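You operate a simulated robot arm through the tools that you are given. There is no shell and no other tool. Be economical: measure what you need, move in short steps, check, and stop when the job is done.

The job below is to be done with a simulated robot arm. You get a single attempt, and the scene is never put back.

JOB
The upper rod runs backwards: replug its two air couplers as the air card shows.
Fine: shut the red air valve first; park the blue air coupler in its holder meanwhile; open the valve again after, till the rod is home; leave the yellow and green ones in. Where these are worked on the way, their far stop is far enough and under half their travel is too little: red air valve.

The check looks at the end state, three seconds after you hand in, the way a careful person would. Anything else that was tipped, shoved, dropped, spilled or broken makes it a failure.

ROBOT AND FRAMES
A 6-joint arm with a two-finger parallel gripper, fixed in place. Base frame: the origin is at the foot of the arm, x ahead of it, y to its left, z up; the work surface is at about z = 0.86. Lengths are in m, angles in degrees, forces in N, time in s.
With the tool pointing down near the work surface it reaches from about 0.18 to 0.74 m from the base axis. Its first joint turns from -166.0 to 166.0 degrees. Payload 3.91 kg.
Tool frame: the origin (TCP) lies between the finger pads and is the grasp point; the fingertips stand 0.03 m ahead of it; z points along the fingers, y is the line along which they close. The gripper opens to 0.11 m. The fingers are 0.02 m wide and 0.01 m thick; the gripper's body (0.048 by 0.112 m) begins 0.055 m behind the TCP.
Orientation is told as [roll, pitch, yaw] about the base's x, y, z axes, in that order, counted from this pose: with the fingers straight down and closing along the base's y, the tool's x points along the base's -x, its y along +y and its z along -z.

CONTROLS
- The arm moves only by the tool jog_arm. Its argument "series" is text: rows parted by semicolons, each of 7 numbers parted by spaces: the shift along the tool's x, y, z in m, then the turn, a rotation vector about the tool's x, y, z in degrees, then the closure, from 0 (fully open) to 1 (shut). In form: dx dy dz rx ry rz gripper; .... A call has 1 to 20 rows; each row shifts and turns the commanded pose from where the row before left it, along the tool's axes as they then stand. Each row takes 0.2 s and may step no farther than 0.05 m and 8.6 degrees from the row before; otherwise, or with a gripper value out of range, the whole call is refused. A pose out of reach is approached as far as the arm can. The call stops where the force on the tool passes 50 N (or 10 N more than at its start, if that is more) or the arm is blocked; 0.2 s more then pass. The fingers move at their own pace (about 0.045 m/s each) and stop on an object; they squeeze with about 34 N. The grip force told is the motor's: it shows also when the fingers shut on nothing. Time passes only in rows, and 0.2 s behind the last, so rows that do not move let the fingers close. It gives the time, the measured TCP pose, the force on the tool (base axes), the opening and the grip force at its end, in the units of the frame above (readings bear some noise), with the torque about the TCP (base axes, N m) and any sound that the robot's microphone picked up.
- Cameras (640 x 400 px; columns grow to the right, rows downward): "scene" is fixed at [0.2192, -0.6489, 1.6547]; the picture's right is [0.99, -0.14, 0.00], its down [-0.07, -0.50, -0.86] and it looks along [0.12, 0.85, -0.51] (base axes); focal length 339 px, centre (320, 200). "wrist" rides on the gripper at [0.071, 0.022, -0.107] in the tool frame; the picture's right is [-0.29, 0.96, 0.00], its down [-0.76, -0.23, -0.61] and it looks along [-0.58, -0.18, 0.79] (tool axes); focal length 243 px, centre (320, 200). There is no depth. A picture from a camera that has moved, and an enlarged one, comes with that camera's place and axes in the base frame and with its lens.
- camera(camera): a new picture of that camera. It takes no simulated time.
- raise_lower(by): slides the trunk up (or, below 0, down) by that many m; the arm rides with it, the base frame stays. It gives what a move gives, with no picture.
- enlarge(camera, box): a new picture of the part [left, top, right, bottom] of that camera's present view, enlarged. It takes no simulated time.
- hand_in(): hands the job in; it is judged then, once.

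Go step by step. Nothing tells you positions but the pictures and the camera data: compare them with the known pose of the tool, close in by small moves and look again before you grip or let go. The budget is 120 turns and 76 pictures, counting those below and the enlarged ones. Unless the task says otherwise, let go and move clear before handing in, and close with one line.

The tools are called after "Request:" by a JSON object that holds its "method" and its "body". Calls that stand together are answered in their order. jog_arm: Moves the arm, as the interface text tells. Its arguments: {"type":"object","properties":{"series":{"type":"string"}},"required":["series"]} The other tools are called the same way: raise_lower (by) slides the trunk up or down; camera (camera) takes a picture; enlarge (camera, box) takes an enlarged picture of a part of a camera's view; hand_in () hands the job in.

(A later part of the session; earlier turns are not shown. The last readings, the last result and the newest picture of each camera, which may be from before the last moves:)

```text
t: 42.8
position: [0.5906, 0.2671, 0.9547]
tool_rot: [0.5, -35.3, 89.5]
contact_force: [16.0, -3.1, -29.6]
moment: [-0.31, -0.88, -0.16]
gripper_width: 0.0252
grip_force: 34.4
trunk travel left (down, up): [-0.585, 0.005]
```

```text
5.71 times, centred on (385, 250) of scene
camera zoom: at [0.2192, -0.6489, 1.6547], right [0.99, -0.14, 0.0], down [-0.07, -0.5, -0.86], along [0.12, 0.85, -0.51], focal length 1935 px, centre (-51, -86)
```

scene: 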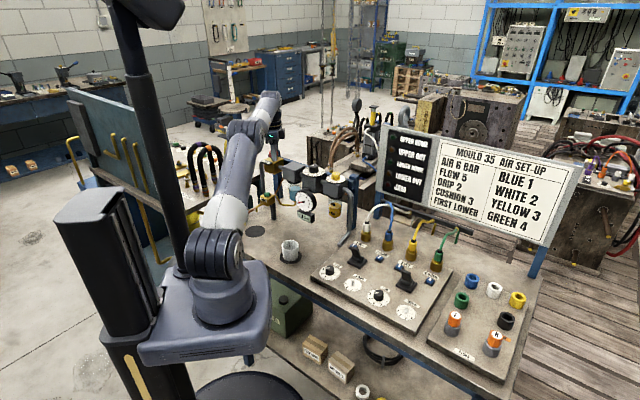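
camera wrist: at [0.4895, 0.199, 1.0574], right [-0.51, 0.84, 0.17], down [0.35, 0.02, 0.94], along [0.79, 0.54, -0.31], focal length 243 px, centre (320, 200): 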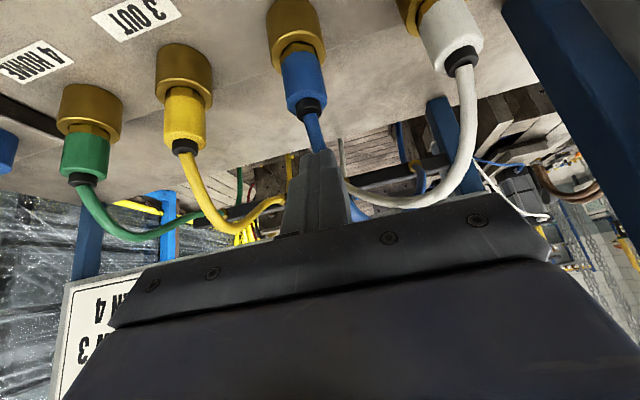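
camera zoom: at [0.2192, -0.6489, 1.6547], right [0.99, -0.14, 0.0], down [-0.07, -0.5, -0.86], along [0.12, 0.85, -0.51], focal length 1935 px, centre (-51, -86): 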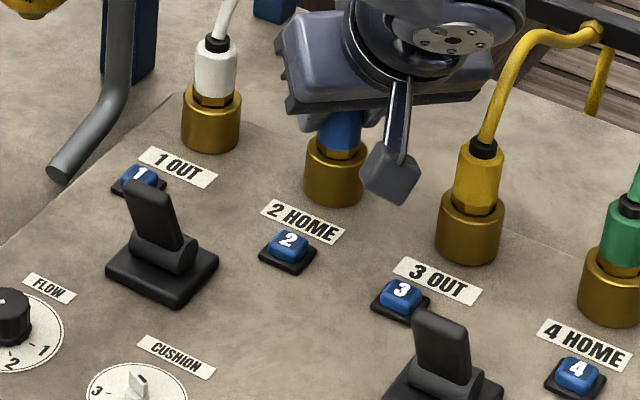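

The coupler doesn't yield to twist, pull or push. Each port has a numbered blue button beside it, likely its release, so I'll back off, point straight down and go over button 2 at about (0.541, 0.2075, 0.90).

Request:
{"method": "jog_arm", "body": {"series": "0 0 0 0 0 0 0.5;0 0 0 0 0 0 0.5;0 0 -0.04 0 0 0 0.5;0 0 -0.04 0 0 0 0.5;0 0 -0.04 0 0 0 0.5;0 0 0 0 7.08 0 1;0 0 0 0 7.08 0 1;0 0 0 0 7.08 0 1;0 0 0 0 7.08 0 1;0 0 0 0 7.08 0 1;0 0 0 0 0 7.5 1;0 0 0 0 0 7.5 1;0 0 0 0 0 7.5 1;0 0 0 0 0 7.5 1;0 0 0 0 0 7.5 1;0 0 0 0 0 7.5 1"}}

Request:
{"method": "camera", "body": {"camera": "wrist"}}

```text
t: 46.2
position: [0.5896, 0.2004, 1.0573]
tool_rot: [0.1, 0.0, 44.9]
contact_force: [-0.5, 0.9, 0.6]
moment: [0.01, 0.0, 0.0]
gripper_width: 0.0
grip_force: 33.9
trunk travel left (down, up): [-0.585, 0.005]
```

```text
35 pictures are left
camera wrist: at [0.5246, 0.1639, 1.1634], right [-0.47, 0.88, 0.0], down [0.7, 0.37, 0.61], along [0.54, 0.29, -0.79], focal length 243 px, centre (320, 200)
```

wrist: 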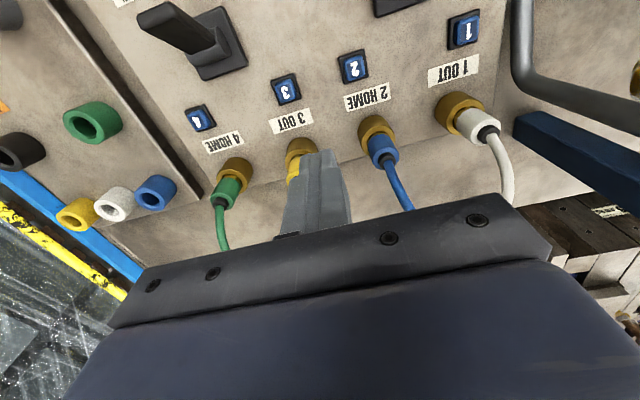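

Request:
{"method": "jog_arm", "body": {"series": "0.0133 0.0193 0 0 0 0 1;0.0133 0.0193 0 0 0 0 1;0 0 0.04 0 0 0 1;0 0 0.04 0 0 0 1;0 0 0.015 0 0 0 1;0 0 0 0 0 0 1"}}

Request:
{"method": "camera", "body": {"camera": "wrist"}}

Request:
{"method": "enlarge", "body": {"camera": "scene", "box": [340, 215, 430, 285]}}

```text
t: 47.6
position: [0.5431, 0.2075, 0.9626]
tool_rot: [0.1, 0.0, 45.0]
contact_force: [1.0, -0.1, 0.5]
moment: [0.02, 0.01, 0.01]
gripper_width: 0.0003
grip_force: 34.0
trunk travel left (down, up): [-0.585, 0.005]
```

```text
34 pictures are left
camera wrist: at [0.4781, 0.1727, 1.0687], right [-0.47, 0.88, 0.0], down [0.7, 0.37, 0.61], along [0.54, 0.29, -0.79], focal length 243 px, centre (320, 200)
```

wrist: 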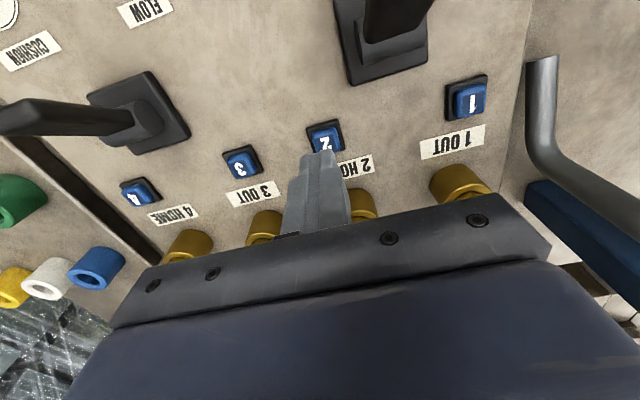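

```text
5.71 times, centred on (385, 250) of scene
camera zoom: at [0.2192, -0.6489, 1.6547], right [0.99, -0.14, 0.0], down [-0.07, -0.5, -0.86], along [0.12, 0.85, -0.51], focal length 1935 px, centre (-51, -86)
```

zoom: 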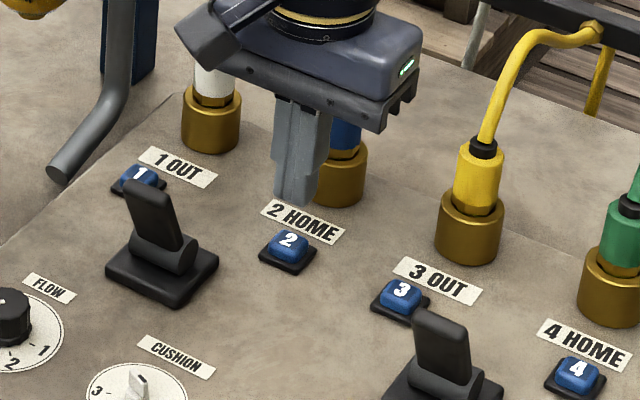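

The fingertips are right above button 2. I'll press down gently.

Request:
{"method": "jog_arm", "body": {"series": "0 0 0.015 0 0 0 1;0 0 0.01 0 0 0 1;0 0 0.004 0 0 0 1;0 0 0.003 0 0 0 1;0 0 0.003 0 0 0 1"}}

```text
t: 48.8
position: [0.5437, 0.2082, 0.9276]
tool_rot: [0.2, 0.0, 45.1]
contact_force: [0.2, 0.1, 0.0]
moment: [-0.01, -0.02, 0.02]
gripper_width: 0.0
grip_force: 33.8
trunk travel left (down, up): [-0.585, 0.005]
```

Request:
{"method": "jog_arm", "body": {"series": "0 0 0.002 0 0 0 1;0 0 0.002 0 0 0 1"}}

Request:
{"method": "jog_arm", "body": {"series": "0 0 0.002 0 0 0 1;0 0 0.002 0 0 0 1"}}

Request:
{"method": "enlarge", "body": {"camera": "scene", "box": [340, 215, 430, 285]}}

```text
t: 49.4
position: [0.5428, 0.2084, 0.9239]
tool_rot: [0.1, 0.0, 45.0]
contact_force: [0.6, -0.5, 0.5]
moment: [-0.03, -0.04, 0.02]
gripper_width: 0.0001
grip_force: 33.3
trunk travel left (down, up): [-0.585, 0.005]
```

```text
t: 50.0
position: [0.542, 0.2084, 0.9193]
tool_rot: [0.0, -0.1, 45.0]
contact_force: [2.2, -0.8, 5.1]
moment: [-0.06, -0.01, -0.01]
gripper_width: 0.0003
grip_force: 33.5
trunk travel left (down, up): [-0.585, 0.005]
heard: click
```

```text
5.71 times, centred on (385, 250) of scene
camera zoom: at [0.2192, -0.6489, 1.6547], right [0.99, -0.14, 0.0], down [-0.07, -0.5, -0.86], along [0.12, 0.85, -0.51], focal length 1935 px, centre (-51, -86)
```

zoom: 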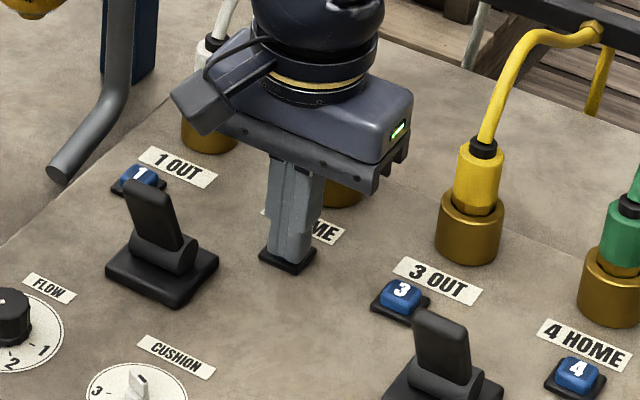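

A click: the release tripped. I'll lift off and look.

Request:
{"method": "jog_arm", "body": {"series": "0 0 -0.02 0 0 0 1;0 0 -0.04 0 0 0 1;0 0 -0.04 0 0 0 1;0.03 0 -0.02 0 0 0 0.45;0 0 0 0 0 0 0.45"}}

Request:
{"method": "enlarge", "body": {"camera": "scene", "box": [340, 205, 430, 275]}}

Request:
{"method": "camera", "body": {"camera": "wrist"}}

```text
t: 51.2
position: [0.5216, 0.1879, 1.0393]
tool_rot: [0.2, 0.0, 45.0]
contact_force: [-0.1, 0.5, 0.3]
moment: [0.03, -0.04, -0.05]
gripper_width: 0.0506
grip_force: 0.0
trunk travel left (down, up): [-0.585, 0.005]
```

```text
5.71 times, centred on (385, 240) of scene
camera zoom: at [0.2192, -0.6489, 1.6547], right [0.99, -0.14, 0.0], down [-0.07, -0.5, -0.86], along [0.12, 0.85, -0.51], focal length 1935 px, centre (-51, -29)
```

zoom: 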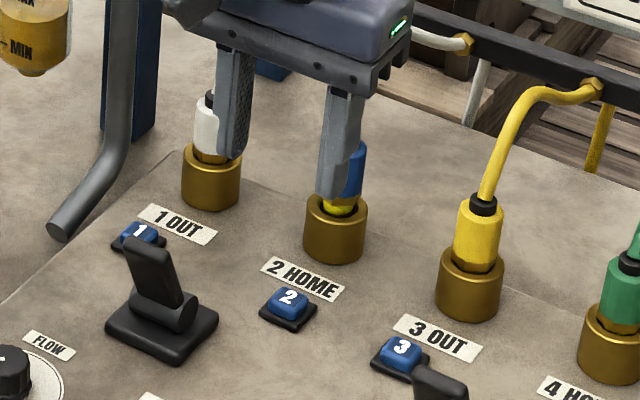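

```text
30 pictures are left
camera wrist: at [0.4565, 0.1518, 1.1456], right [-0.47, 0.88, 0.0], down [0.7, 0.37, 0.61], along [0.54, 0.29, -0.79], focal length 243 px, centre (320, 200)
```

wrist: 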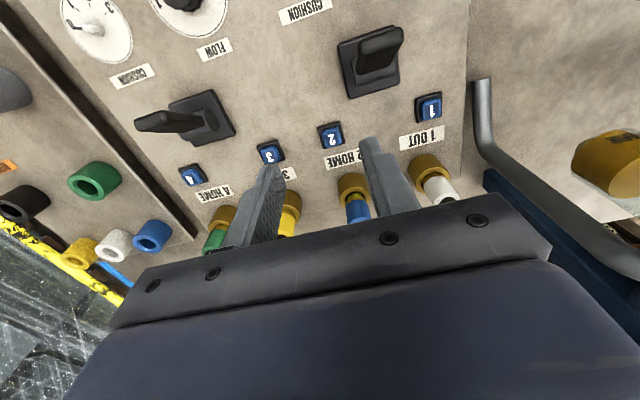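

Blue has popped up. I'll tilt again and grip it, about 6 mm higher than before.

Request:
{"method": "jog_arm", "body": {"series": "-0.0241 0.0047 0 0 0 0 0.45;-0.0241 0.0047 0 0 0 0 0.45;0 0 0 0 -7.08 0 0.45;0 0 0 0 -7.08 0 0.45;0 0 0 0 -7.08 0 0.45;0 0 0 0 -7.08 0 0.45;0 0 0 0 -7.08 0 0.45;0 0 0.035 0 0 0 0.45;0 0 0.035 0 0 0 0.45;0 0 0.03 0 0 0 0.45;0 0 0 0 0 0 0.45"}}

Request:
{"method": "camera", "body": {"camera": "wrist"}}

```text
t: 53.6
position: [0.5903, 0.2693, 0.9578]
tool_rot: [0.1, -35.4, 45.0]
contact_force: [0.1, 0.0, 0.2]
moment: [0.01, 0.01, 0.01]
gripper_width: 0.0604
grip_force: 0.1
trunk travel left (down, up): [-0.585, 0.005]
```

```text
29 pictures are left
camera wrist: at [0.4909, 0.1996, 1.0021], right [-0.51, 0.84, 0.17], down [0.35, 0.02, 0.94], along [0.79, 0.54, -0.31], focal length 243 px, centre (320, 200)
```

wrist: 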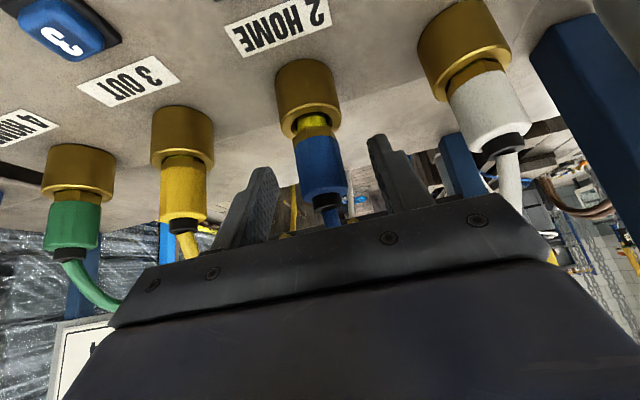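

Request:
{"method": "jog_arm", "body": {"series": "0.0023 0 0.0033 0 0 0 0.45;0 0 0 0 0 0 1;0 0 0 0 0 0 1;0 0 0 0 0 0 1;0 0 0 0 0 0 1;-0.0029 0 -0.0041 0 0 0 1;-0.0029 0 -0.0041 0 0 0 1;-0.0029 0 -0.0041 0 0 0 1;-0.0058 0 -0.0082 0 0 0 1;-0.0058 0 -0.0082 0 0 0 1;-0.0116 0 -0.0164 0 0 0 1;0 0 0 0 0 0 1"}}

Request:
{"method": "camera", "body": {"camera": "wrist"}}

```text
t: 56.2
position: [0.5903, 0.269, 1.0091]
tool_rot: [0.2, -35.5, 44.9]
contact_force: [-0.4, -0.5, 0.2]
moment: [0.0, -0.02, -0.02]
gripper_width: 0.0247
grip_force: 34.3
trunk travel left (down, up): [-0.585, 0.005]
```

```text
28 pictures are left
camera wrist: at [0.4911, 0.1982, 1.0543], right [-0.51, 0.84, 0.17], down [0.35, 0.02, 0.94], along [0.79, 0.54, -0.31], focal length 243 px, centre (320, 200)
```

wrist: 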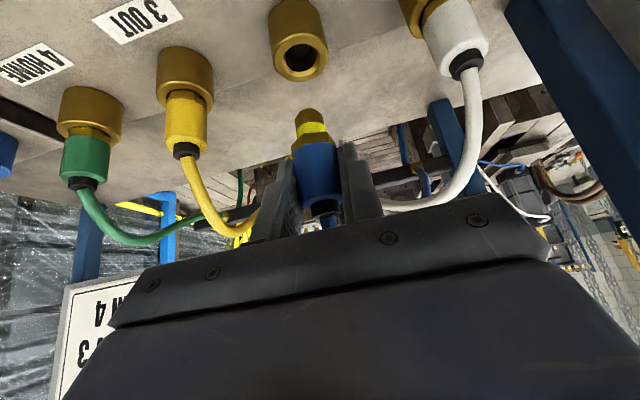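

Blue is free in the gripper. I'll back toward the robot and up, pass sideways in front of yellow and green, and stop short of the blue holder.

Request:
{"method": "jog_arm", "body": {"series": "0.014 0 -0.019 0 0 0 1;0.014 0 -0.019 0 0 0 1;0.014 0 -0.019 0 0 0 1;0.014 0 -0.019 0 0 0 1;0 -0.0326 0 0 0 0 1;0 -0.0326 0 0 0 0 1;0 -0.0326 0 0 0 0 1;0 -0.0326 0 0 0 0 1;0 -0.0326 0 0 0 0 1;0 -0.0326 0 0 0 0 1;0 -0.0326 0 0 0 0 1;0 -0.0326 0 0 0 0 1;0 -0.0326 0 0 0 0 1;0 0 0 0 0 0 1"}}

Request:
{"method": "camera", "body": {"camera": "wrist"}}

Request:
{"method": "camera", "body": {"camera": "scene"}}

```text
t: 59.2
position: [0.7356, -0.0036, 1.0385]
tool_rot: [0.2, -35.4, 44.9]
contact_force: [0.7, -0.6, -0.7]
moment: [0.0, 0.01, 0.04]
gripper_width: 0.0247
grip_force: 33.8
trunk travel left (down, up): [-0.585, 0.005]
```

```text
27 pictures are left
camera wrist: at [0.6355, -0.0738, 1.0836], right [-0.51, 0.84, 0.17], down [0.35, 0.02, 0.94], along [0.78, 0.54, -0.31], focal length 243 px, centre (320, 200)
```

wrist: 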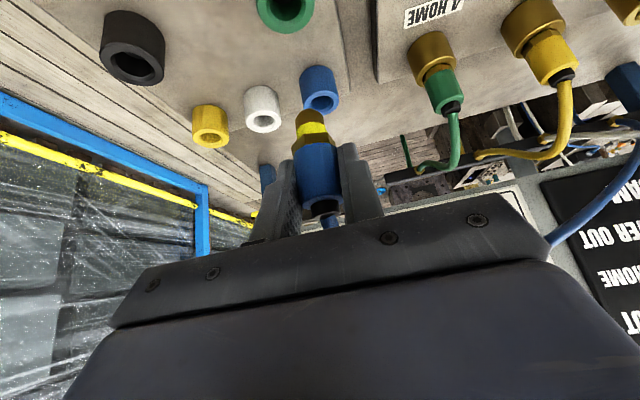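

```text
26 pictures are left
```

scene: 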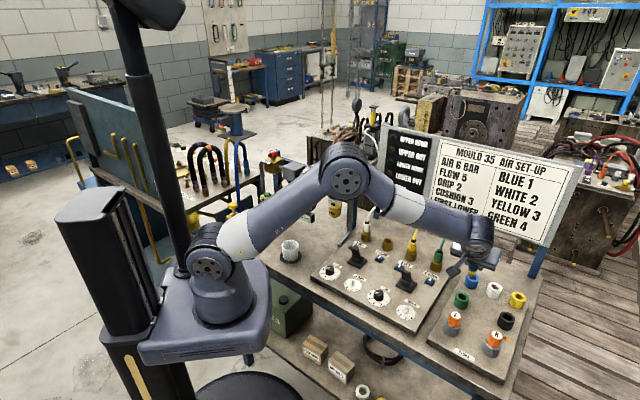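

The holder is confirmed at about (0.7955, 0.058, 0.9125). I'll move out over it and lower until the stem is just above the rim.

Request:
{"method": "jog_arm", "body": {"series": "-0.0345 0.0005 0.0245 0 0 0 1;-0.0345 0.0005 0.0245 0 0 0 1;0.0174 0 0.0245 0 0 0 1;0.0168 0 0.0236 0 0 0 1;0 0 0 0 0 0 1"}}

Request:
{"method": "enlarge", "body": {"camera": "wrist", "box": [220, 60, 420, 240]}}

Request:
{"method": "enlarge", "body": {"camera": "scene", "box": [430, 240, 526, 310]}}

```text
t: 60.4
position: [0.7941, 0.0585, 0.9804]
tool_rot: [0.0, -35.4, 44.9]
contact_force: [0.8, -0.8, 0.7]
moment: [-0.01, -0.02, 0.02]
gripper_width: 0.0244
grip_force: 33.5
trunk travel left (down, up): [-0.585, 0.005]
```

```text
2.22 times, centred on (320, 150) of wrist
camera zoom: at [0.6948, -0.0127, 1.0249], right [-0.51, 0.84, 0.17], down [0.35, 0.02, 0.94], along [0.78, 0.54, -0.31], focal length 539 px, centre (320, 311)
```

zoom: 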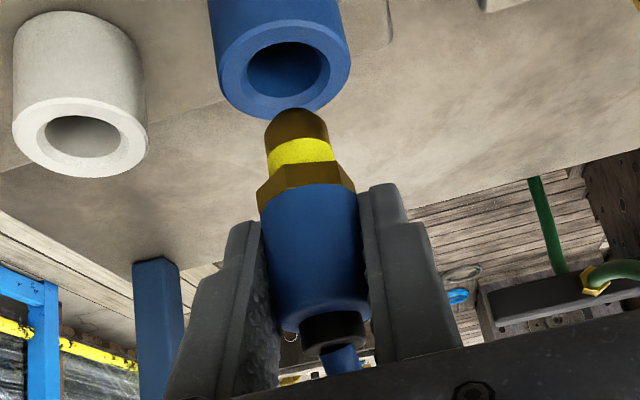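

```text
5.71 times, centred on (478, 275) of scene
camera zoom: at [0.2192, -0.6489, 1.6547], right [0.99, -0.14, 0.0], down [-0.07, -0.5, -0.86], along [0.12, 0.85, -0.51], focal length 1935 px, centre (-583, -229)
```

zoom: 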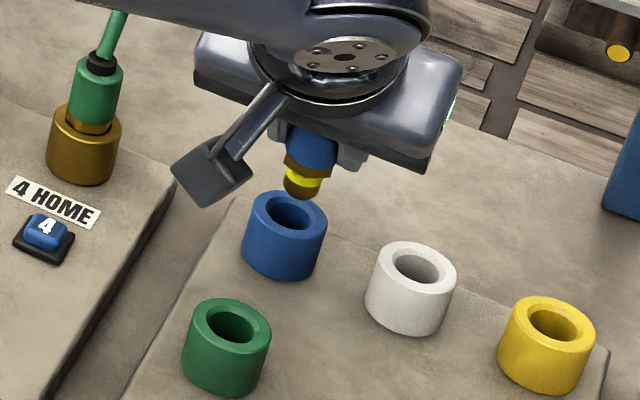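

Alignment looks within about 2 mm. I'll lower slowly into the holder.

Request:
{"method": "jog_arm", "body": {"series": "0.0058 0.001 0.0082 0 0 0 1;0.0029 0 0.0041 0 0 0 1;0.0029 0 0.0041 0 0 0 1;0 0 0 0 0 0 1"}}

Request:
{"method": "enlarge", "body": {"camera": "wrist", "box": [220, 60, 420, 240]}}

```text
t: 61.4
position: [0.7928, 0.0587, 0.9575]
tool_rot: [0.2, -35.4, 44.8]
contact_force: [-1.2, -0.3, -0.5]
moment: [-0.11, 0.05, -0.01]
gripper_width: 0.0247
grip_force: 34.3
trunk travel left (down, up): [-0.585, 0.005]
```

```text
2.22 times, centred on (320, 150) of wrist
camera zoom: at [0.6934, -0.0122, 1.0037], right [-0.51, 0.84, 0.17], down [0.35, 0.02, 0.94], along [0.78, 0.54, -0.31], focal length 539 px, centre (320, 311)
```

zoom: 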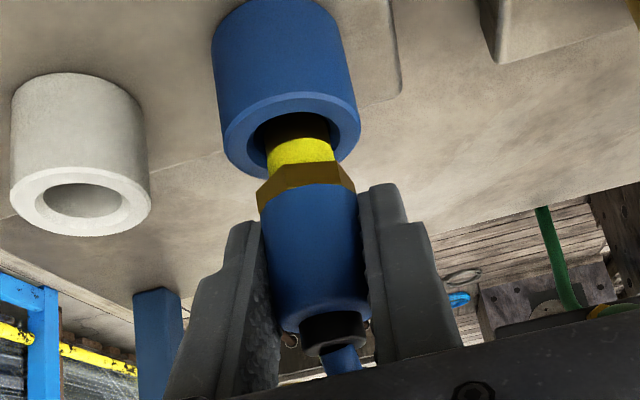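

The stem is entering. Continue down until it rests.

Request:
{"method": "jog_arm", "body": {"series": "0.0023 0 0.0033 0 0 0 1;0.0023 0 0.0033 0 0 0 1;0 0 0 0 0 0 1"}}

Request:
{"method": "jog_arm", "body": {"series": "0.0023 0 0.0033 0 0 0 1;0.0017 0 0.0025 0 0 0 1;0 0 0 0 0 0 1"}}

Request:
{"method": "enlarge", "body": {"camera": "wrist", "box": [220, 60, 420, 240]}}

```text
t: 62.2
position: [0.7928, 0.0579, 0.9508]
tool_rot: [0.1, -35.4, 44.9]
contact_force: [-0.7, -3.9, -0.2]
moment: [-0.12, 0.0, 0.04]
gripper_width: 0.0247
grip_force: 34.2
trunk travel left (down, up): [-0.585, 0.005]
```

```text
t: 63.0
position: [0.793, 0.0577, 0.9469]
tool_rot: [-0.1, -35.6, 45.0]
contact_force: [-1.9, -5.7, 11.0]
moment: [-0.13, 0.0, -0.02]
gripper_width: 0.0246
grip_force: 34.1
trunk travel left (down, up): [-0.585, 0.005]
```

```text
2.22 times, centred on (320, 150) of wrist
camera zoom: at [0.6933, -0.0122, 0.991], right [-0.51, 0.84, 0.17], down [0.35, 0.02, 0.94], along [0.79, 0.54, -0.31], focal length 539 px, centre (320, 311)
```

zoom: 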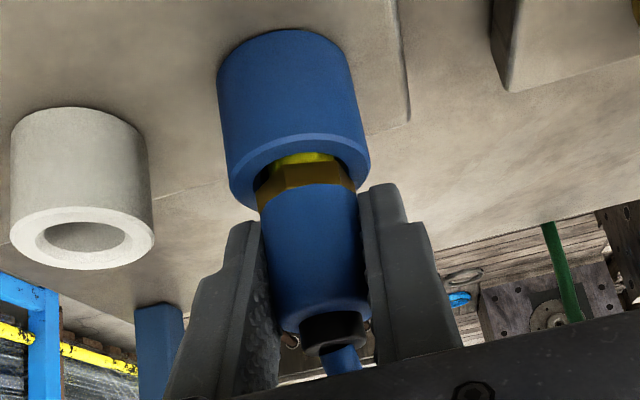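

Blue sits in its holder. I'll release, back off, and return along the same lane to above button 1 at about (0.470, 0.282).

Request:
{"method": "jog_arm", "body": {"series": "0 0 0 0 0 0 0.55;0 0 0 0 0 0 0.55;0 0 0 0 0 0 0.55;0 0 -0.03 0 0 0 0.55;0 0 -0.045 0 0 0 0.55;0 0 -0.045 0 0 0 0.55"}}

Request:
{"method": "enlarge", "body": {"camera": "scene", "box": [400, 210, 528, 310]}}

```text
t: 64.4
position: [0.7439, 0.0089, 1.0418]
tool_rot: [0.2, -35.4, 44.9]
contact_force: [-0.3, 0.7, 0.5]
moment: [0.01, 0.02, 0.03]
gripper_width: 0.0495
grip_force: 0.1
trunk travel left (down, up): [-0.585, 0.005]
```

```text
4.00 times, centred on (464, 260) of scene
camera zoom: at [0.2192, -0.6489, 1.6547], right [0.99, -0.14, 0.0], down [-0.07, -0.5, -0.86], along [0.12, 0.85, -0.51], focal length 1355 px, centre (-256, -40)
```

zoom: 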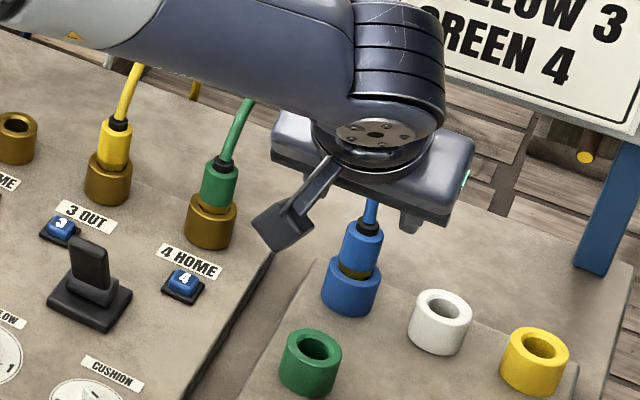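

Blue stands upright in its holder. Now over to button 1.

Request:
{"method": "jog_arm", "body": {"series": "0 0.0484 0 0 0 0 0.7;0 0.0484 0 0 0 0 1;0 0.0484 0 0 0 0 1;0 0.0484 0 0 0 0 1;0 0.0484 0 0 0 0 1;0 0.0484 0 0 0 0 1;0 0.0484 0 0 0 0 1;0 0.0484 0 0 0 0 1;0 0 0 0 7.08 0 1;0 0 0 0 7.08 0 1;0 0 0 0 7.08 0 1;0 0 0 0 7.08 0 1;0 0 0 0 7.08 0 1;0 0 0.04 0 0 0 1;0 0 0.03 0 0 0 1;0 0 0 0 0 0 1"}}

Request:
{"method": "camera", "body": {"camera": "wrist"}}

```text
t: 67.8
position: [0.4696, 0.2839, 0.9739]
tool_rot: [0.1, 0.1, 44.9]
contact_force: [-0.5, -0.2, 0.0]
moment: [0.01, -0.02, 0.0]
gripper_width: 0.0003
grip_force: 34.5
trunk travel left (down, up): [-0.585, 0.005]
```

```text
20 pictures are left
camera wrist: at [0.4051, 0.2477, 1.0787], right [-0.47, 0.88, 0.0], down [0.7, 0.37, 0.61], along [0.54, 0.29, -0.79], focal length 243 px, centre (320, 200)
```

wrist: 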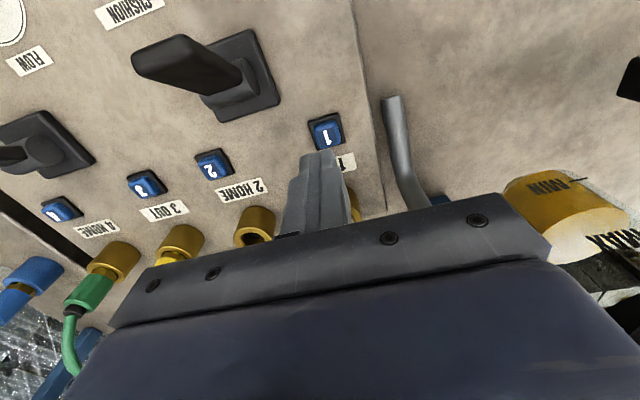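

Request:
{"method": "jog_arm", "body": {"series": "0 0.0025 0.025 0 0 0 1;0 0 0.02 0 0 0 1;0 0 0.006 0 0 0 1;0 0 0.002 0 0 0 1;0 0 0 0 0 0 1"}}

Request:
{"method": "jog_arm", "body": {"series": "0 0 0.002 0 0 0 1;0 0 0 0 0 0 1"}}

```text
t: 69.0
position: [0.4675, 0.2865, 0.9201]
tool_rot: [0.1, -0.1, 45.0]
contact_force: [-1.2, 1.6, 6.7]
moment: [0.05, 0.0, 0.0]
gripper_width: 0.0
grip_force: 33.8
trunk travel left (down, up): [-0.585, 0.005]
heard: click
```

```text
t: 69.6
position: [0.4681, 0.2856, 0.9196]
tool_rot: [0.1, -0.2, 45.0]
contact_force: [-4.2, 2.3, 22.9]
moment: [0.03, 0.07, -0.03]
gripper_width: 0.0001
grip_force: 33.8
trunk travel left (down, up): [-0.585, 0.005]
```

Button 1 clicked. Now lift, tilt, and approach the white coupler at about (0.528, 0.333).

Request:
{"method": "jog_arm", "body": {"series": "0 0 -0.02 0 0 0 1;0 0 -0.045 0 0 0 1;0 0 -0.05 0 0 0 0.45;-0.0177 -0.0092 0 0 0 0 0.45;0 0 0 0 -7.08 0 0.45;0 0 0 0 -7.08 0 0.45;0 0 0 0 -7.08 0 0.45;0 0 0 0 -7.08 0 0.45;0 0 0 0 -7.08 0 0.45;0 0 0.03 0 0 0 0.45;0 0 0.03 0 0 0 0.45;0 0 0 0 0 0 0.45"}}

Request:
{"method": "camera", "body": {"camera": "wrist"}}

```text
t: 72.2
position: [0.512, 0.3154, 0.9831]
tool_rot: [0.1, -35.4, 44.9]
contact_force: [0.5, 0.8, 0.0]
moment: [-0.01, 0.01, -0.02]
gripper_width: 0.0602
grip_force: 0.1
trunk travel left (down, up): [-0.585, 0.005]
```

```text
19 pictures are left
camera wrist: at [0.4131, 0.2452, 1.0283], right [-0.51, 0.84, 0.17], down [0.35, 0.02, 0.94], along [0.79, 0.54, -0.31], focal length 243 px, centre (320, 200)
```

wrist: 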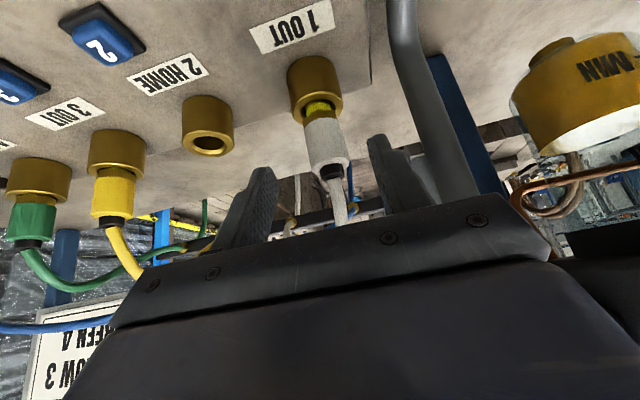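

Request:
{"method": "jog_arm", "body": {"series": "-0.002 0.002 0.0193 0 0 0 0.45;-0.002 0 0.0193 0 0 0 0.45;0 0 0 0 0 0 1;0 0 0 0 0 0 1;0 0 0 0 0 0 1;0 0 0 0 0 0 1"}}

Request:
{"method": "jog_arm", "body": {"series": "-0.0029 0 -0.0041 0 0 0 1;-0.0029 0 -0.0041 0 0 0 1;-0.0029 0 -0.0041 0 0 0 1;-0.0058 0 -0.0082 0 0 0 1;-0.0058 0 -0.0082 0 0 0 1;-0.0116 0 -0.0164 0 0 0 1;0 0 0 0 0 0 1"}}

Request:
{"method": "camera", "body": {"camera": "wrist"}}

```text
t: 73.6
position: [0.5283, 0.3355, 0.954]
tool_rot: [0.1, -35.4, 44.8]
contact_force: [0.4, -0.6, 0.8]
moment: [0.0, -0.02, -0.01]
gripper_width: 0.0248
grip_force: 33.9
trunk travel left (down, up): [-0.585, 0.005]
```

```text
t: 75.2
position: [0.5291, 0.3356, 1.0092]
tool_rot: [0.1, -35.4, 44.9]
contact_force: [-0.8, 0.4, 0.0]
moment: [0.01, 0.01, 0.0]
gripper_width: 0.0244
grip_force: 33.5
trunk travel left (down, up): [-0.585, 0.005]
```

```text
18 pictures are left
camera wrist: at [0.429, 0.2652, 1.0546], right [-0.51, 0.84, 0.17], down [0.35, 0.02, 0.94], along [0.79, 0.54, -0.31], focal length 243 px, centre (320, 200)
```

wrist: 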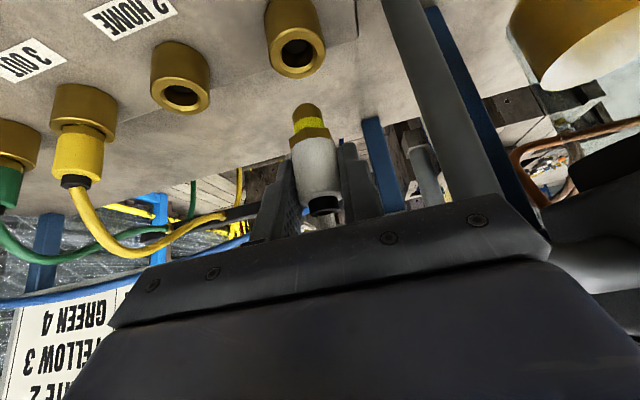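

White is free. Moving 90 mm along the row to socket 2, lowering to just above its rim.

Request:
{"method": "jog_arm", "body": {"series": "0.0016 -0.0302 -0.0011 0 0 0 1;0.0015 -0.0301 -0.0011 0 0 0 1;0 -0.0301 0 0 0 0 1;0.0116 0 0.0163 0 0 0 1;0.0081 0 0.0114 0 0 0 1;0 0 0 0 0 0 1"}}

Request:
{"method": "enlarge", "body": {"camera": "wrist", "box": [220, 60, 420, 240]}}

Request:
{"method": "enlarge", "body": {"camera": "scene", "box": [350, 200, 430, 270]}}

```text
t: 76.6
position: [0.59, 0.2687, 0.9759]
tool_rot: [0.1, -35.4, 44.9]
contact_force: [-0.2, -0.4, -0.4]
moment: [-0.02, 0.0, -0.04]
gripper_width: 0.025
grip_force: 34.3
trunk travel left (down, up): [-0.585, 0.005]
```

```text
2.22 times, centred on (320, 150) of wrist
camera zoom: at [0.4906, 0.1991, 1.0203], right [-0.51, 0.84, 0.17], down [0.35, 0.02, 0.94], along [0.78, 0.54, -0.31], focal length 539 px, centre (320, 311)
```

zoom: 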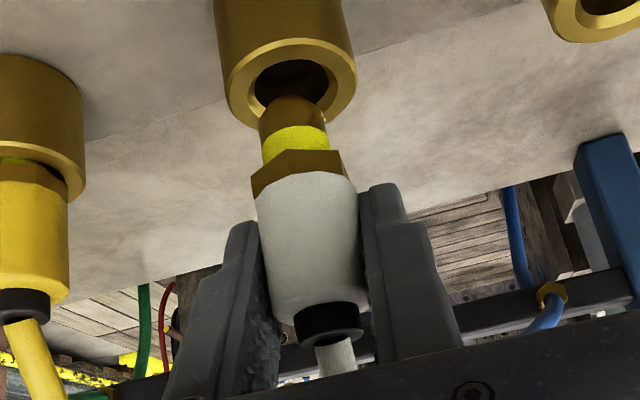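

```text
5.71 times, centred on (390, 235) of scene
camera zoom: at [0.2192, -0.6489, 1.6547], right [0.99, -0.14, 0.0], down [-0.07, -0.5, -0.86], along [0.12, 0.85, -0.51], focal length 1935 px, centre (-80, 0)
```

zoom: 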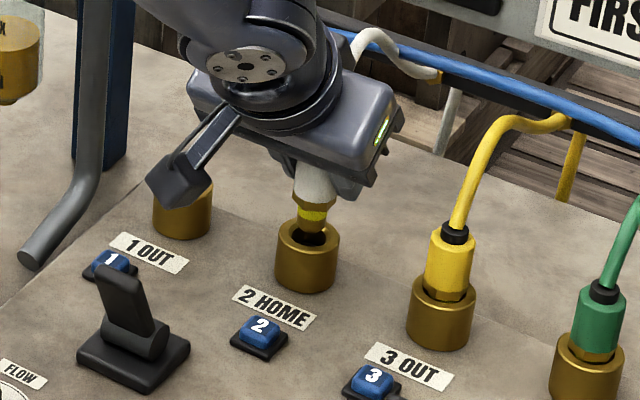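

Well aligned. Insert, in short pushes.

Request:
{"method": "jog_arm", "body": {"series": "0.0058 0.001 0.0082 0 0 0 1;0.0044 0 0.0061 0 0 0 1;0.0023 0 0.0033 0 0 0 1;0 0 0 0 0 0 1"}}

Request:
{"method": "jog_arm", "body": {"series": "0.0017 0 0.0024 0 0 0 1;0.0017 0 0.0024 0 0 0 1;0 0 0 0 0 0 1"}}

```text
t: 77.6
position: [0.5901, 0.2704, 0.9538]
tool_rot: [0.1, -35.6, 44.9]
contact_force: [8.0, 8.1, 4.9]
moment: [0.31, -0.36, -0.01]
gripper_width: 0.0246
grip_force: 34.2
trunk travel left (down, up): [-0.585, 0.005]
```

```text
t: 78.4
position: [0.5887, 0.2704, 0.9476]
tool_rot: [0.2, -35.5, 44.9]
contact_force: [7.8, 6.7, 5.0]
moment: [0.33, -0.49, 0.0]
gripper_width: 0.0249
grip_force: 34.5
trunk travel left (down, up): [-0.585, 0.005]
```

Request:
{"method": "jog_arm", "body": {"series": "0.0012 0 0.0016 0 0 0 1;0.0012 0 0.0016 0 0 0 1;0 0 0 0 0 0 1"}}

Request:
{"method": "enlarge", "body": {"camera": "wrist", "box": [220, 60, 420, 240]}}

```text
t: 79.2
position: [0.5878, 0.2682, 0.9456]
tool_rot: [0.0, -35.5, 44.9]
contact_force: [4.7, 2.8, 18.0]
moment: [0.03, -0.36, -0.09]
gripper_width: 0.0247
grip_force: 34.0
trunk travel left (down, up): [-0.585, 0.005]
```

```text
2.22 times, centred on (320, 150) of wrist
camera zoom: at [0.4892, 0.1993, 0.9904], right [-0.51, 0.84, 0.17], down [0.35, 0.02, 0.94], along [0.79, 0.54, -0.31], focal length 539 px, centre (320, 311)
```

zoom: 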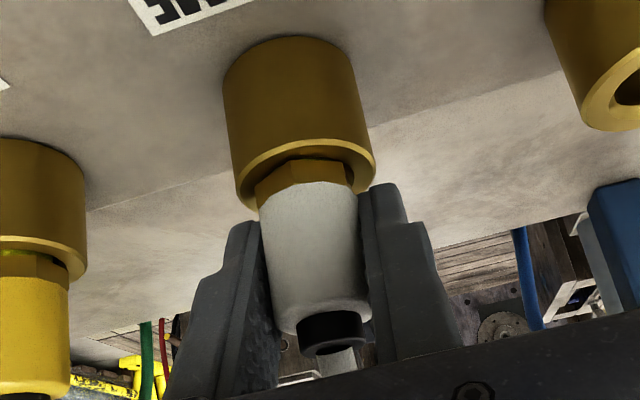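

No yellow band shows now. A slightly firmer push, then a light tug test to see if it is latched.

Request:
{"method": "jog_arm", "body": {"series": "0.0009 0 0.0012 0 0 0 1;0.0009 0 0.0012 0 0 0 1;0 0 0 0 0 0 1"}}

Request:
{"method": "jog_arm", "body": {"series": "-0.0023 0 -0.0033 0 0 0 1;-0.0017 0 -0.0025 0 0 0 1;0 0 0 0 0 0 1"}}

```text
t: 80.0
position: [0.5893, 0.269, 0.9438]
tool_rot: [0.0, -35.8, 45.1]
contact_force: [2.2, 1.1, 35.9]
moment: [0.3, -0.09, 0.05]
gripper_width: 0.0245
grip_force: 34.3
trunk travel left (down, up): [-0.585, 0.005]
```

```text
t: 80.8
position: [0.5894, 0.2698, 0.9453]
tool_rot: [0.3, -35.3, 45.0]
contact_force: [12.3, 7.6, -4.0]
moment: [0.28, -0.63, 0.01]
gripper_width: 0.0247
grip_force: 34.2
trunk travel left (down, up): [-0.585, 0.005]
```

Request:
{"method": "jog_arm", "body": {"series": "-0.0017 0 -0.0024 0 0 0 1;0 0 0 0 0 0 1"}}

```text
t: 81.4
position: [0.5872, 0.2692, 0.9461]
tool_rot: [0.4, -34.9, 44.8]
contact_force: [8.5, 2.4, -27.9]
moment: [-0.17, -0.37, -0.08]
gripper_width: 0.0246
grip_force: 34.1
trunk travel left (down, up): [-0.585, 0.005]
```

White is latched in socket 2 (28 N tug, no movement). Release and go back to fetch blue from its holder.

Request:
{"method": "jog_arm", "body": {"series": "0 0 0 0 0 0 0.55;0 0 0 0 0 0 0.55;0 0 0 0 0 0 0.55;0 0 -0.03 0 0 0 0.55;0 0 -0.045 0 0 0 0.55;0 0 -0.045 0 0 0 0.55;0 0 0 0 0 0 0.55"}}

```text
t: 83.0
position: [0.5387, 0.2214, 1.0498]
tool_rot: [0.3, -35.4, 45.0]
contact_force: [-0.6, 0.0, -0.1]
moment: [0.0, 0.03, -0.03]
gripper_width: 0.0493
grip_force: 0.1
trunk travel left (down, up): [-0.585, 0.005]
```

Request:
{"method": "jog_arm", "body": {"series": "0 -0.0492 0 0 0 0 0.5;0 -0.0492 0 0 0 0 0.5;0 -0.0492 0 0 0 0 0.5;0 -0.0492 0 0 0 0 0.5;0 -0.0492 0 0 0 0 0.5;0 -0.0492 0 0 0 0 0.5;0.0088 0 0.0035 0 0 0 0.5;0 0 0.03 0 0 0 0.5;0 0 0.03 0 0 0 0.5;0 0 0 0 0 0 0.5"}}

Request:
{"method": "camera", "body": {"camera": "wrist"}}

```text
t: 85.2
position: [0.7683, 0.0328, 0.9895]
tool_rot: [0.1, -35.4, 45.0]
contact_force: [-1.0, 0.3, 0.3]
moment: [0.01, 0.0, 0.03]
gripper_width: 0.0548
grip_force: 0.0
trunk travel left (down, up): [-0.585, 0.005]
```

```text
14 pictures are left
camera wrist: at [0.6698, -0.038, 1.0358], right [-0.51, 0.84, 0.17], down [0.35, 0.02, 0.94], along [0.78, 0.54, -0.31], focal length 243 px, centre (320, 200)
```

wrist: 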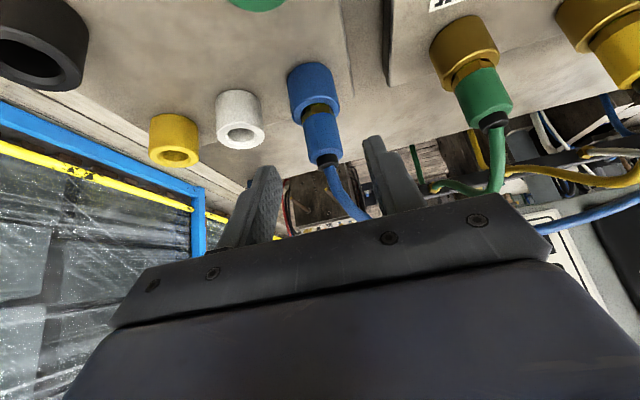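

Request:
{"method": "jog_arm", "body": {"series": "-0.001 0 0.027 0 0 0 0.5;-0.001 0 0.027 0 0 0 0.5;0 0 0 0 0 0 1;0 0 0 0 0 0 1;0 0 0 0 0 0 1;0 0 0 0 0 0 1"}}

Request:
{"method": "jog_arm", "body": {"series": "-0.0029 0 -0.0041 0 0 0 1;-0.0029 0 -0.0041 0 0 0 1;-0.0029 0 -0.0041 0 0 0 1;-0.0058 0 -0.0082 0 0 0 1;-0.0058 0 -0.0082 0 0 0 1;-0.0116 0 -0.0164 0 0 0 1;-0.0116 0 -0.0164 0 0 0 1;0 0 0 0 0 0 1"}}

Request:
{"method": "camera", "body": {"camera": "wrist"}}

```text
t: 86.6
position: [0.7924, 0.057, 0.9478]
tool_rot: [0.2, -35.5, 44.9]
contact_force: [0.9, 0.5, -0.2]
moment: [0.0, 0.0, 0.0]
gripper_width: 0.0243
grip_force: 33.8
trunk travel left (down, up): [-0.585, 0.005]
```

```text
t: 88.4
position: [0.7921, 0.0558, 1.0237]
tool_rot: [0.3, -35.4, 45.0]
contact_force: [-0.8, -0.4, -1.0]
moment: [0.04, -0.01, -0.02]
gripper_width: 0.0244
grip_force: 33.8
trunk travel left (down, up): [-0.585, 0.005]
```

```text
13 pictures are left
camera wrist: at [0.6932, -0.0143, 1.0688], right [-0.51, 0.84, 0.17], down [0.35, 0.02, 0.94], along [0.78, 0.54, -0.31], focal length 243 px, centre (320, 200)
```

wrist: 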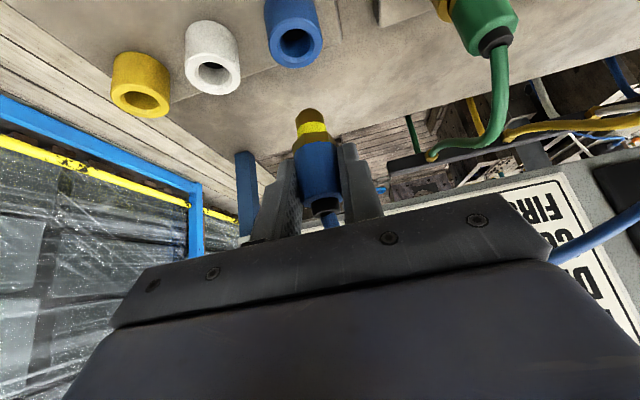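

Blue is free again. Carry it back along the front lane to above socket 1.

Request:
{"method": "jog_arm", "body": {"series": "0.028 0 -0.0297 0 0 0 1;0.028 0 -0.0297 0 0 0 1;0 0.032 0 0 0 0 1;0 0.032 0 0 0 0 1;0 0.032 0 0 0 0 1;0 0.032 0 0 0 0 1;0 0.032 0 0 0 0 1;0 0.032 0 0 0 0 1;0 0.032 0 0 0 0 1;0 0.032 0 0 0 0 1;0 0.032 0 0 0 0 1;0 0.032 0 0 0 0 1;0 0.032 0 0 0 0 1;0 0.032 0 0 0 0 1;0 0 0 0 0 0 1"}}

Request:
{"method": "jog_arm", "body": {"series": "-0.0249 0 0.0177 0 0 0 1;-0.0249 0 0.0177 0 0 0 1;-0.0249 0 0.0177 0 0 0 1;0.0116 0 0.0163 0 0 0 1;0.0116 0 0.0163 0 0 0 1;0 0 0 0 0 0 1"}}

Request:
{"method": "camera", "body": {"camera": "wrist"}}

```text
t: 91.6
position: [0.4646, 0.2713, 1.04]
tool_rot: [0.1, -35.4, 44.9]
contact_force: [-0.1, -0.4, -0.4]
moment: [0.01, -0.03, 0.02]
gripper_width: 0.0247
grip_force: 34.1
trunk travel left (down, up): [-0.585, 0.005]
```

```text
t: 93.0
position: [0.5304, 0.3364, 0.9993]
tool_rot: [0.1, -35.4, 44.9]
contact_force: [-0.7, 0.2, -0.5]
moment: [-0.01, -0.02, 0.01]
gripper_width: 0.0243
grip_force: 34.0
trunk travel left (down, up): [-0.585, 0.005]
```

```text
12 pictures are left
camera wrist: at [0.4306, 0.2657, 1.0454], right [-0.51, 0.84, 0.17], down [0.35, 0.02, 0.94], along [0.78, 0.54, -0.31], focal length 243 px, centre (320, 200)
```

wrist: 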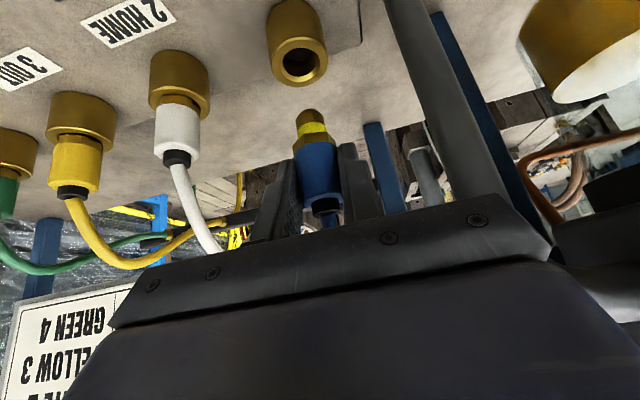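

Aligned with socket 1 (a 1.5 mm correction). Lower and insert in short pushes.

Request:
{"method": "jog_arm", "body": {"series": "0.0012 0 -0.0009 0 0 0 1;0.0067 0 0.0095 0 0 0 1;0.0067 0 0.0095 0 0 0 1;0 0 0 0 0 0 1"}}

Request:
{"method": "enlarge", "body": {"camera": "wrist", "box": [220, 60, 420, 240]}}

```text
t: 94.0
position: [0.5269, 0.335, 0.9773]
tool_rot: [0.0, -35.4, 44.9]
contact_force: [-1.2, 0.1, 0.4]
moment: [0.02, 0.0, 0.0]
gripper_width: 0.0245
grip_force: 33.6
trunk travel left (down, up): [-0.585, 0.005]
```

```text
2.22 times, centred on (320, 150) of wrist
camera zoom: at [0.4286, 0.2648, 1.022], right [-0.51, 0.84, 0.17], down [0.35, 0.02, 0.94], along [0.79, 0.54, -0.31], focal length 539 px, centre (320, 311)
```

zoom: 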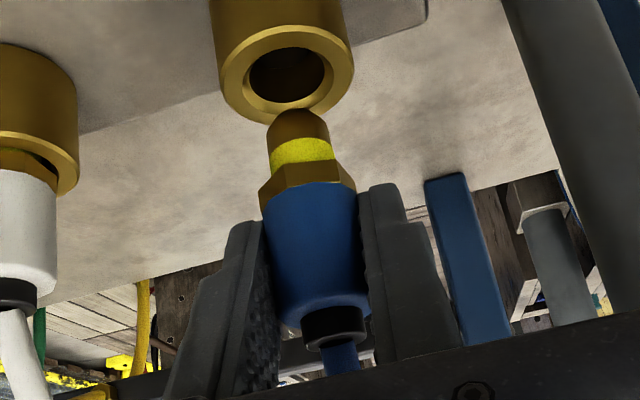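

Blue is held slightly deeper in the fingers, so I'll insert partway, then regrip higher for the final push.

Request:
{"method": "jog_arm", "body": {"series": "0.0058 0 0.0082 0 0 0 1;0.0058 0 0.0082 0 0 0 1;0.0012 0 0.0016 0 0 0 1;0 0 0 0 0 0 1"}}

Request:
{"method": "jog_arm", "body": {"series": "0 0 0 0 0 0 0.6;0 0 0 0 0 0 0.6;-0.0058 0 -0.0082 0 0 0 0.6;0 0 0 0 0 0 1;0 0 0 0 0 0 1;0 0 0 0 0 0 1;0 0 0 0 0 0 1"}}

Request:
{"method": "enlarge", "body": {"camera": "wrist", "box": [220, 60, 420, 240]}}

```text
t: 95.0
position: [0.5287, 0.3342, 0.9575]
tool_rot: [0.0, -35.7, 45.0]
contact_force: [2.8, 2.2, 28.9]
moment: [0.35, -0.41, 0.01]
gripper_width: 0.0247
grip_force: 33.6
trunk travel left (down, up): [-0.585, 0.005]
```

```text
t: 96.6
position: [0.5276, 0.3346, 0.965]
tool_rot: [0.1, -35.3, 44.8]
contact_force: [0.8, -0.6, 0.2]
moment: [-0.02, 0.01, -0.01]
gripper_width: 0.0
grip_force: 34.2
trunk travel left (down, up): [-0.585, 0.005]
```

```text
2.22 times, centred on (320, 150) of wrist
camera zoom: at [0.4284, 0.2641, 1.0104], right [-0.51, 0.84, 0.17], down [0.35, 0.02, 0.94], along [0.78, 0.54, -0.31], focal length 539 px, centre (320, 311)
```

zoom: 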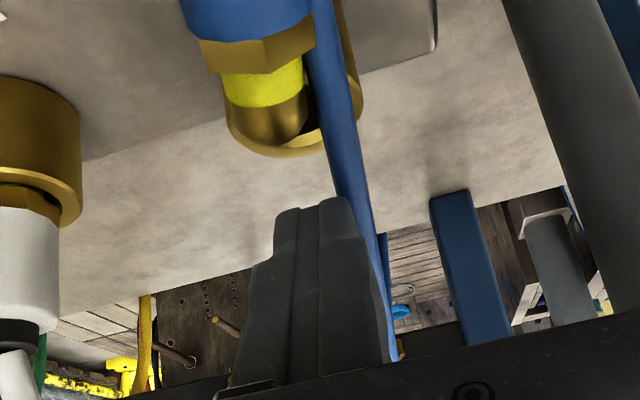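

The stem had been on the rim rather than in the hole, and blue tipped off when released. Look at the situation before moving.

Request:
{"method": "enlarge", "body": {"camera": "scene", "box": [330, 180, 442, 280]}}

Request:
{"method": "camera", "body": {"camera": "wrist"}}

```text
4.00 times, centred on (386, 230) of scene
camera zoom: at [0.2192, -0.6489, 1.6547], right [0.99, -0.14, 0.0], down [-0.07, -0.5, -0.86], along [0.12, 0.85, -0.51], focal length 1355 px, centre (56, 80)
```

zoom: 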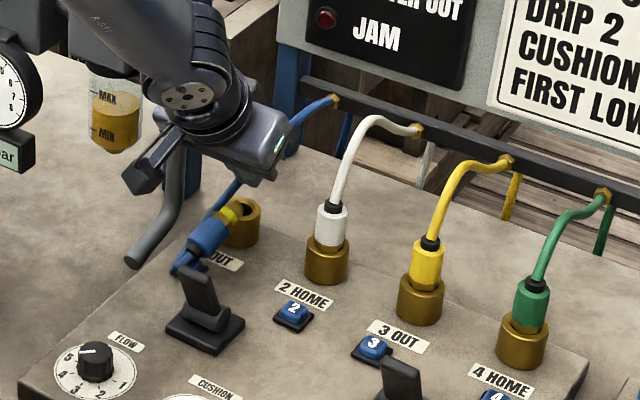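

```text
8 pictures are left
camera wrist: at [0.4284, 0.2641, 1.0104], right [-0.51, 0.84, 0.17], down [0.35, 0.02, 0.94], along [0.78, 0.54, -0.31], focal length 243 px, centre (320, 200)
```

wrist: 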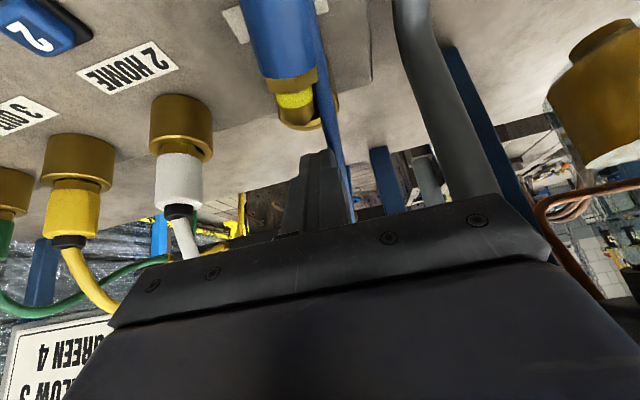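

Blue now leans with its stem on socket 1's rim (tip about (0.530, 0.324, 0.922)) and its tail toward the robot (0.48, 0.3025, 0.898). To bring the stem down I must grip it with the tool turned half round; I'll rise, straighten and turn.

Request:
{"method": "jog_arm", "body": {"series": "-0.026 0 -0.0367 0 0 0 1;-0.026 0 -0.0367 0 0 0 1;-0.026 0 -0.0367 0 0 0 1;0 0 0 0 7.08 0 1;0 0 0 0 7.08 0 1;0 0 0 0 7.08 0 1;0 0 0 0 7.08 0 1;0 0 0 0 7.08 0 1;0.0406 0 0 0 0 0 0.5;0.0406 0 0 0 0 0 0.5;0.0406 0 0 0 0 0 0.5;0 0 0 0 0 0 0.5"}}

Request:
{"method": "jog_arm", "body": {"series": "0 0 0 0 0 -8.3 0.5;0 0 0 0 0 -8.3 0.5;0 0 0 0 0 -8.3 0.5;0 0 0 0 0 -8.3 0.5;0 0 0 0 0 -8.3 0.5;0 0 0 0 0 -8.3 0.5;0 0 0 0 0 -8.3 0.5;0 0 0 0 0 -8.3 0.5;0 0 0 0 0 -8.3 0.5;0 0 0 0 0 -8.3 0.5;0 0 0 0 0 -8.3 0.5;0 0 0 0 0 -8.3 0.5;0 0 0 0 0 -8.3 0.5;0 0 0 0 0 -8.3 0.5;0 0 0 0 0 -8.3 0.5;0 0 0 0 0 -8.3 0.5;0 0 0 0 0 -8.3 0.5;0 0 0 0 0 -8.3 0.5;0 0 0 0 0 -8.3 0.5"}}

```text
t: 99.2
position: [0.4421, 0.2478, 1.1006]
tool_rot: [0.2, 0.0, 45.0]
contact_force: [0.2, 0.5, -1.0]
moment: [0.01, 0.0, 0.01]
gripper_width: 0.0551
grip_force: 0.0
trunk travel left (down, up): [-0.585, 0.005]
```

```text
t: 103.2
position: [0.4417, 0.2494, 1.1005]
tool_rot: [0.0, 0.0, -157.1]
contact_force: [-0.2, -0.6, -0.2]
moment: [-0.03, -0.01, 0.04]
gripper_width: 0.0552
grip_force: 0.0
trunk travel left (down, up): [-0.585, 0.005]
```

The turn works. Now tilt 44° outward and come to a pre-grasp point behind the leaning coupler, then look.

Request:
{"method": "jog_arm", "body": {"series": "0.0025 -0.0339 0 0 0 0 0.5;0 0 0 0 7.33 0 0.5;0 0 0 0 7.33 0 0.5;0 0 0 0 7.33 0 0.5;0 0 0 0 7.33 0 0.5;0 0 0 0 7.33 0 0.5;0 0 0 0 7.33 0 0.5;-0.0291 0 0.0301 0 0 0 0.5;-0.0291 0 0.0301 0 0 0 0.5;-0.0291 0 0.0301 0 0 0 0.5;0 0 0 0 0 0 0.5"}}

Request:
{"method": "camera", "body": {"camera": "wrist"}}

```text
t: 105.6
position: [0.4316, 0.2824, 0.9743]
tool_rot: [0.0, 43.9, -157.3]
contact_force: [0.5, -0.1, -0.3]
moment: [0.01, -0.01, 0.02]
gripper_width: 0.055
grip_force: 0.0
trunk travel left (down, up): [-0.585, 0.005]
```

```text
7 pictures are left
camera wrist: at [0.4197, 0.2511, 1.0998], right [0.18, -0.96, -0.2], down [-0.98, -0.16, -0.09], along [0.05, 0.22, -0.98], focal length 243 px, centre (320, 200)
```

wrist: 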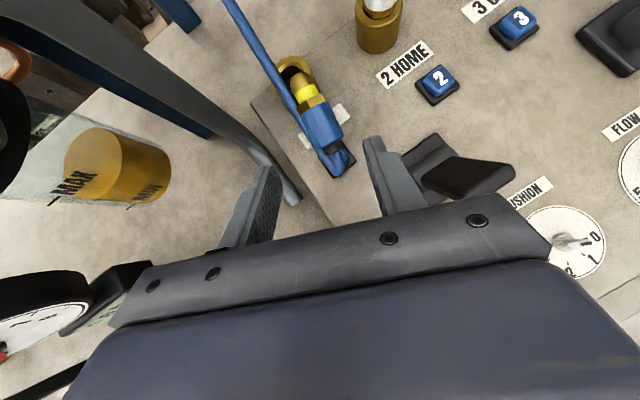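

The top view shows the coupler lying at about 34° azimuth, centre near (0.491, 0.303). I'll turn 11° to match, centre on it and advance partway.

Request:
{"method": "jog_arm", "body": {"series": "0 0 0 3.85 0 -4 0.636;0 0 0 3.85 0 -4 0.636;-0.0025 0.016 0 0 0 0 0.636;-0.0025 0 0.02 0 0 0 0.636;0 0 0.025 0 0 0 0.636;0 0 0 0 0 0 0.636"}}

Request:
{"method": "camera", "body": {"camera": "wrist"}}

```text
t: 107.0
position: [0.4503, 0.3108, 0.9502]
tool_rot: [0.4, 43.9, -146.3]
contact_force: [0.3, 0.4, -0.1]
moment: [-0.01, 0.0, 0.01]
gripper_width: 0.0403
grip_force: 0.1
out of reach, approached as far as the arm can: row 2, 3, 4, 5
trunk travel left (down, up): [-0.585, 0.005]
```

```text
6 pictures are left
camera wrist: at [0.4432, 0.2809, 1.0757], right [0.35, -0.92, -0.2], down [-0.94, -0.34, -0.09], along [0.01, 0.21, -0.98], focal length 243 px, centre (320, 200)
```

wrist: 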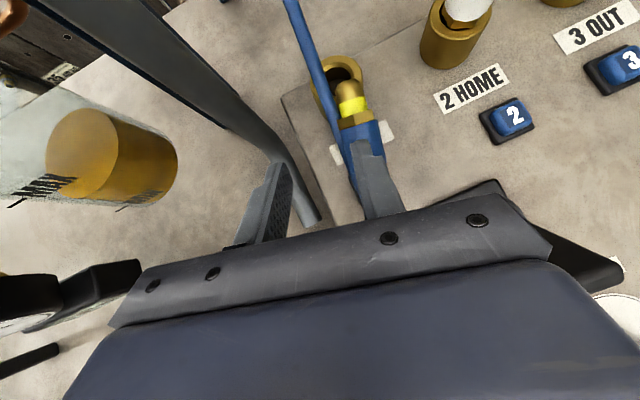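

A wrist limit stopped the turn short. I'll lift a little, turn back 7° and shift sideways to centre.

Request:
{"method": "jog_arm", "body": {"series": "0.0139 0 -0.0144 0 0 0 0.636;0 0 0 -4.85 0 5.04 0.636;0 0.0127 0 0 0 0 0.636;0 0.0126 0 0 0 0 0.636;0 0 0 0 0 0 0.636"}}

```text
t: 108.2
position: [0.4607, 0.2892, 0.9692]
tool_rot: [-0.2, 43.9, -153.4]
contact_force: [0.5, 0.4, 0.2]
moment: [0.0, -0.01, -0.01]
gripper_width: 0.0399
grip_force: 0.1
trunk travel left (down, up): [-0.585, 0.005]
```

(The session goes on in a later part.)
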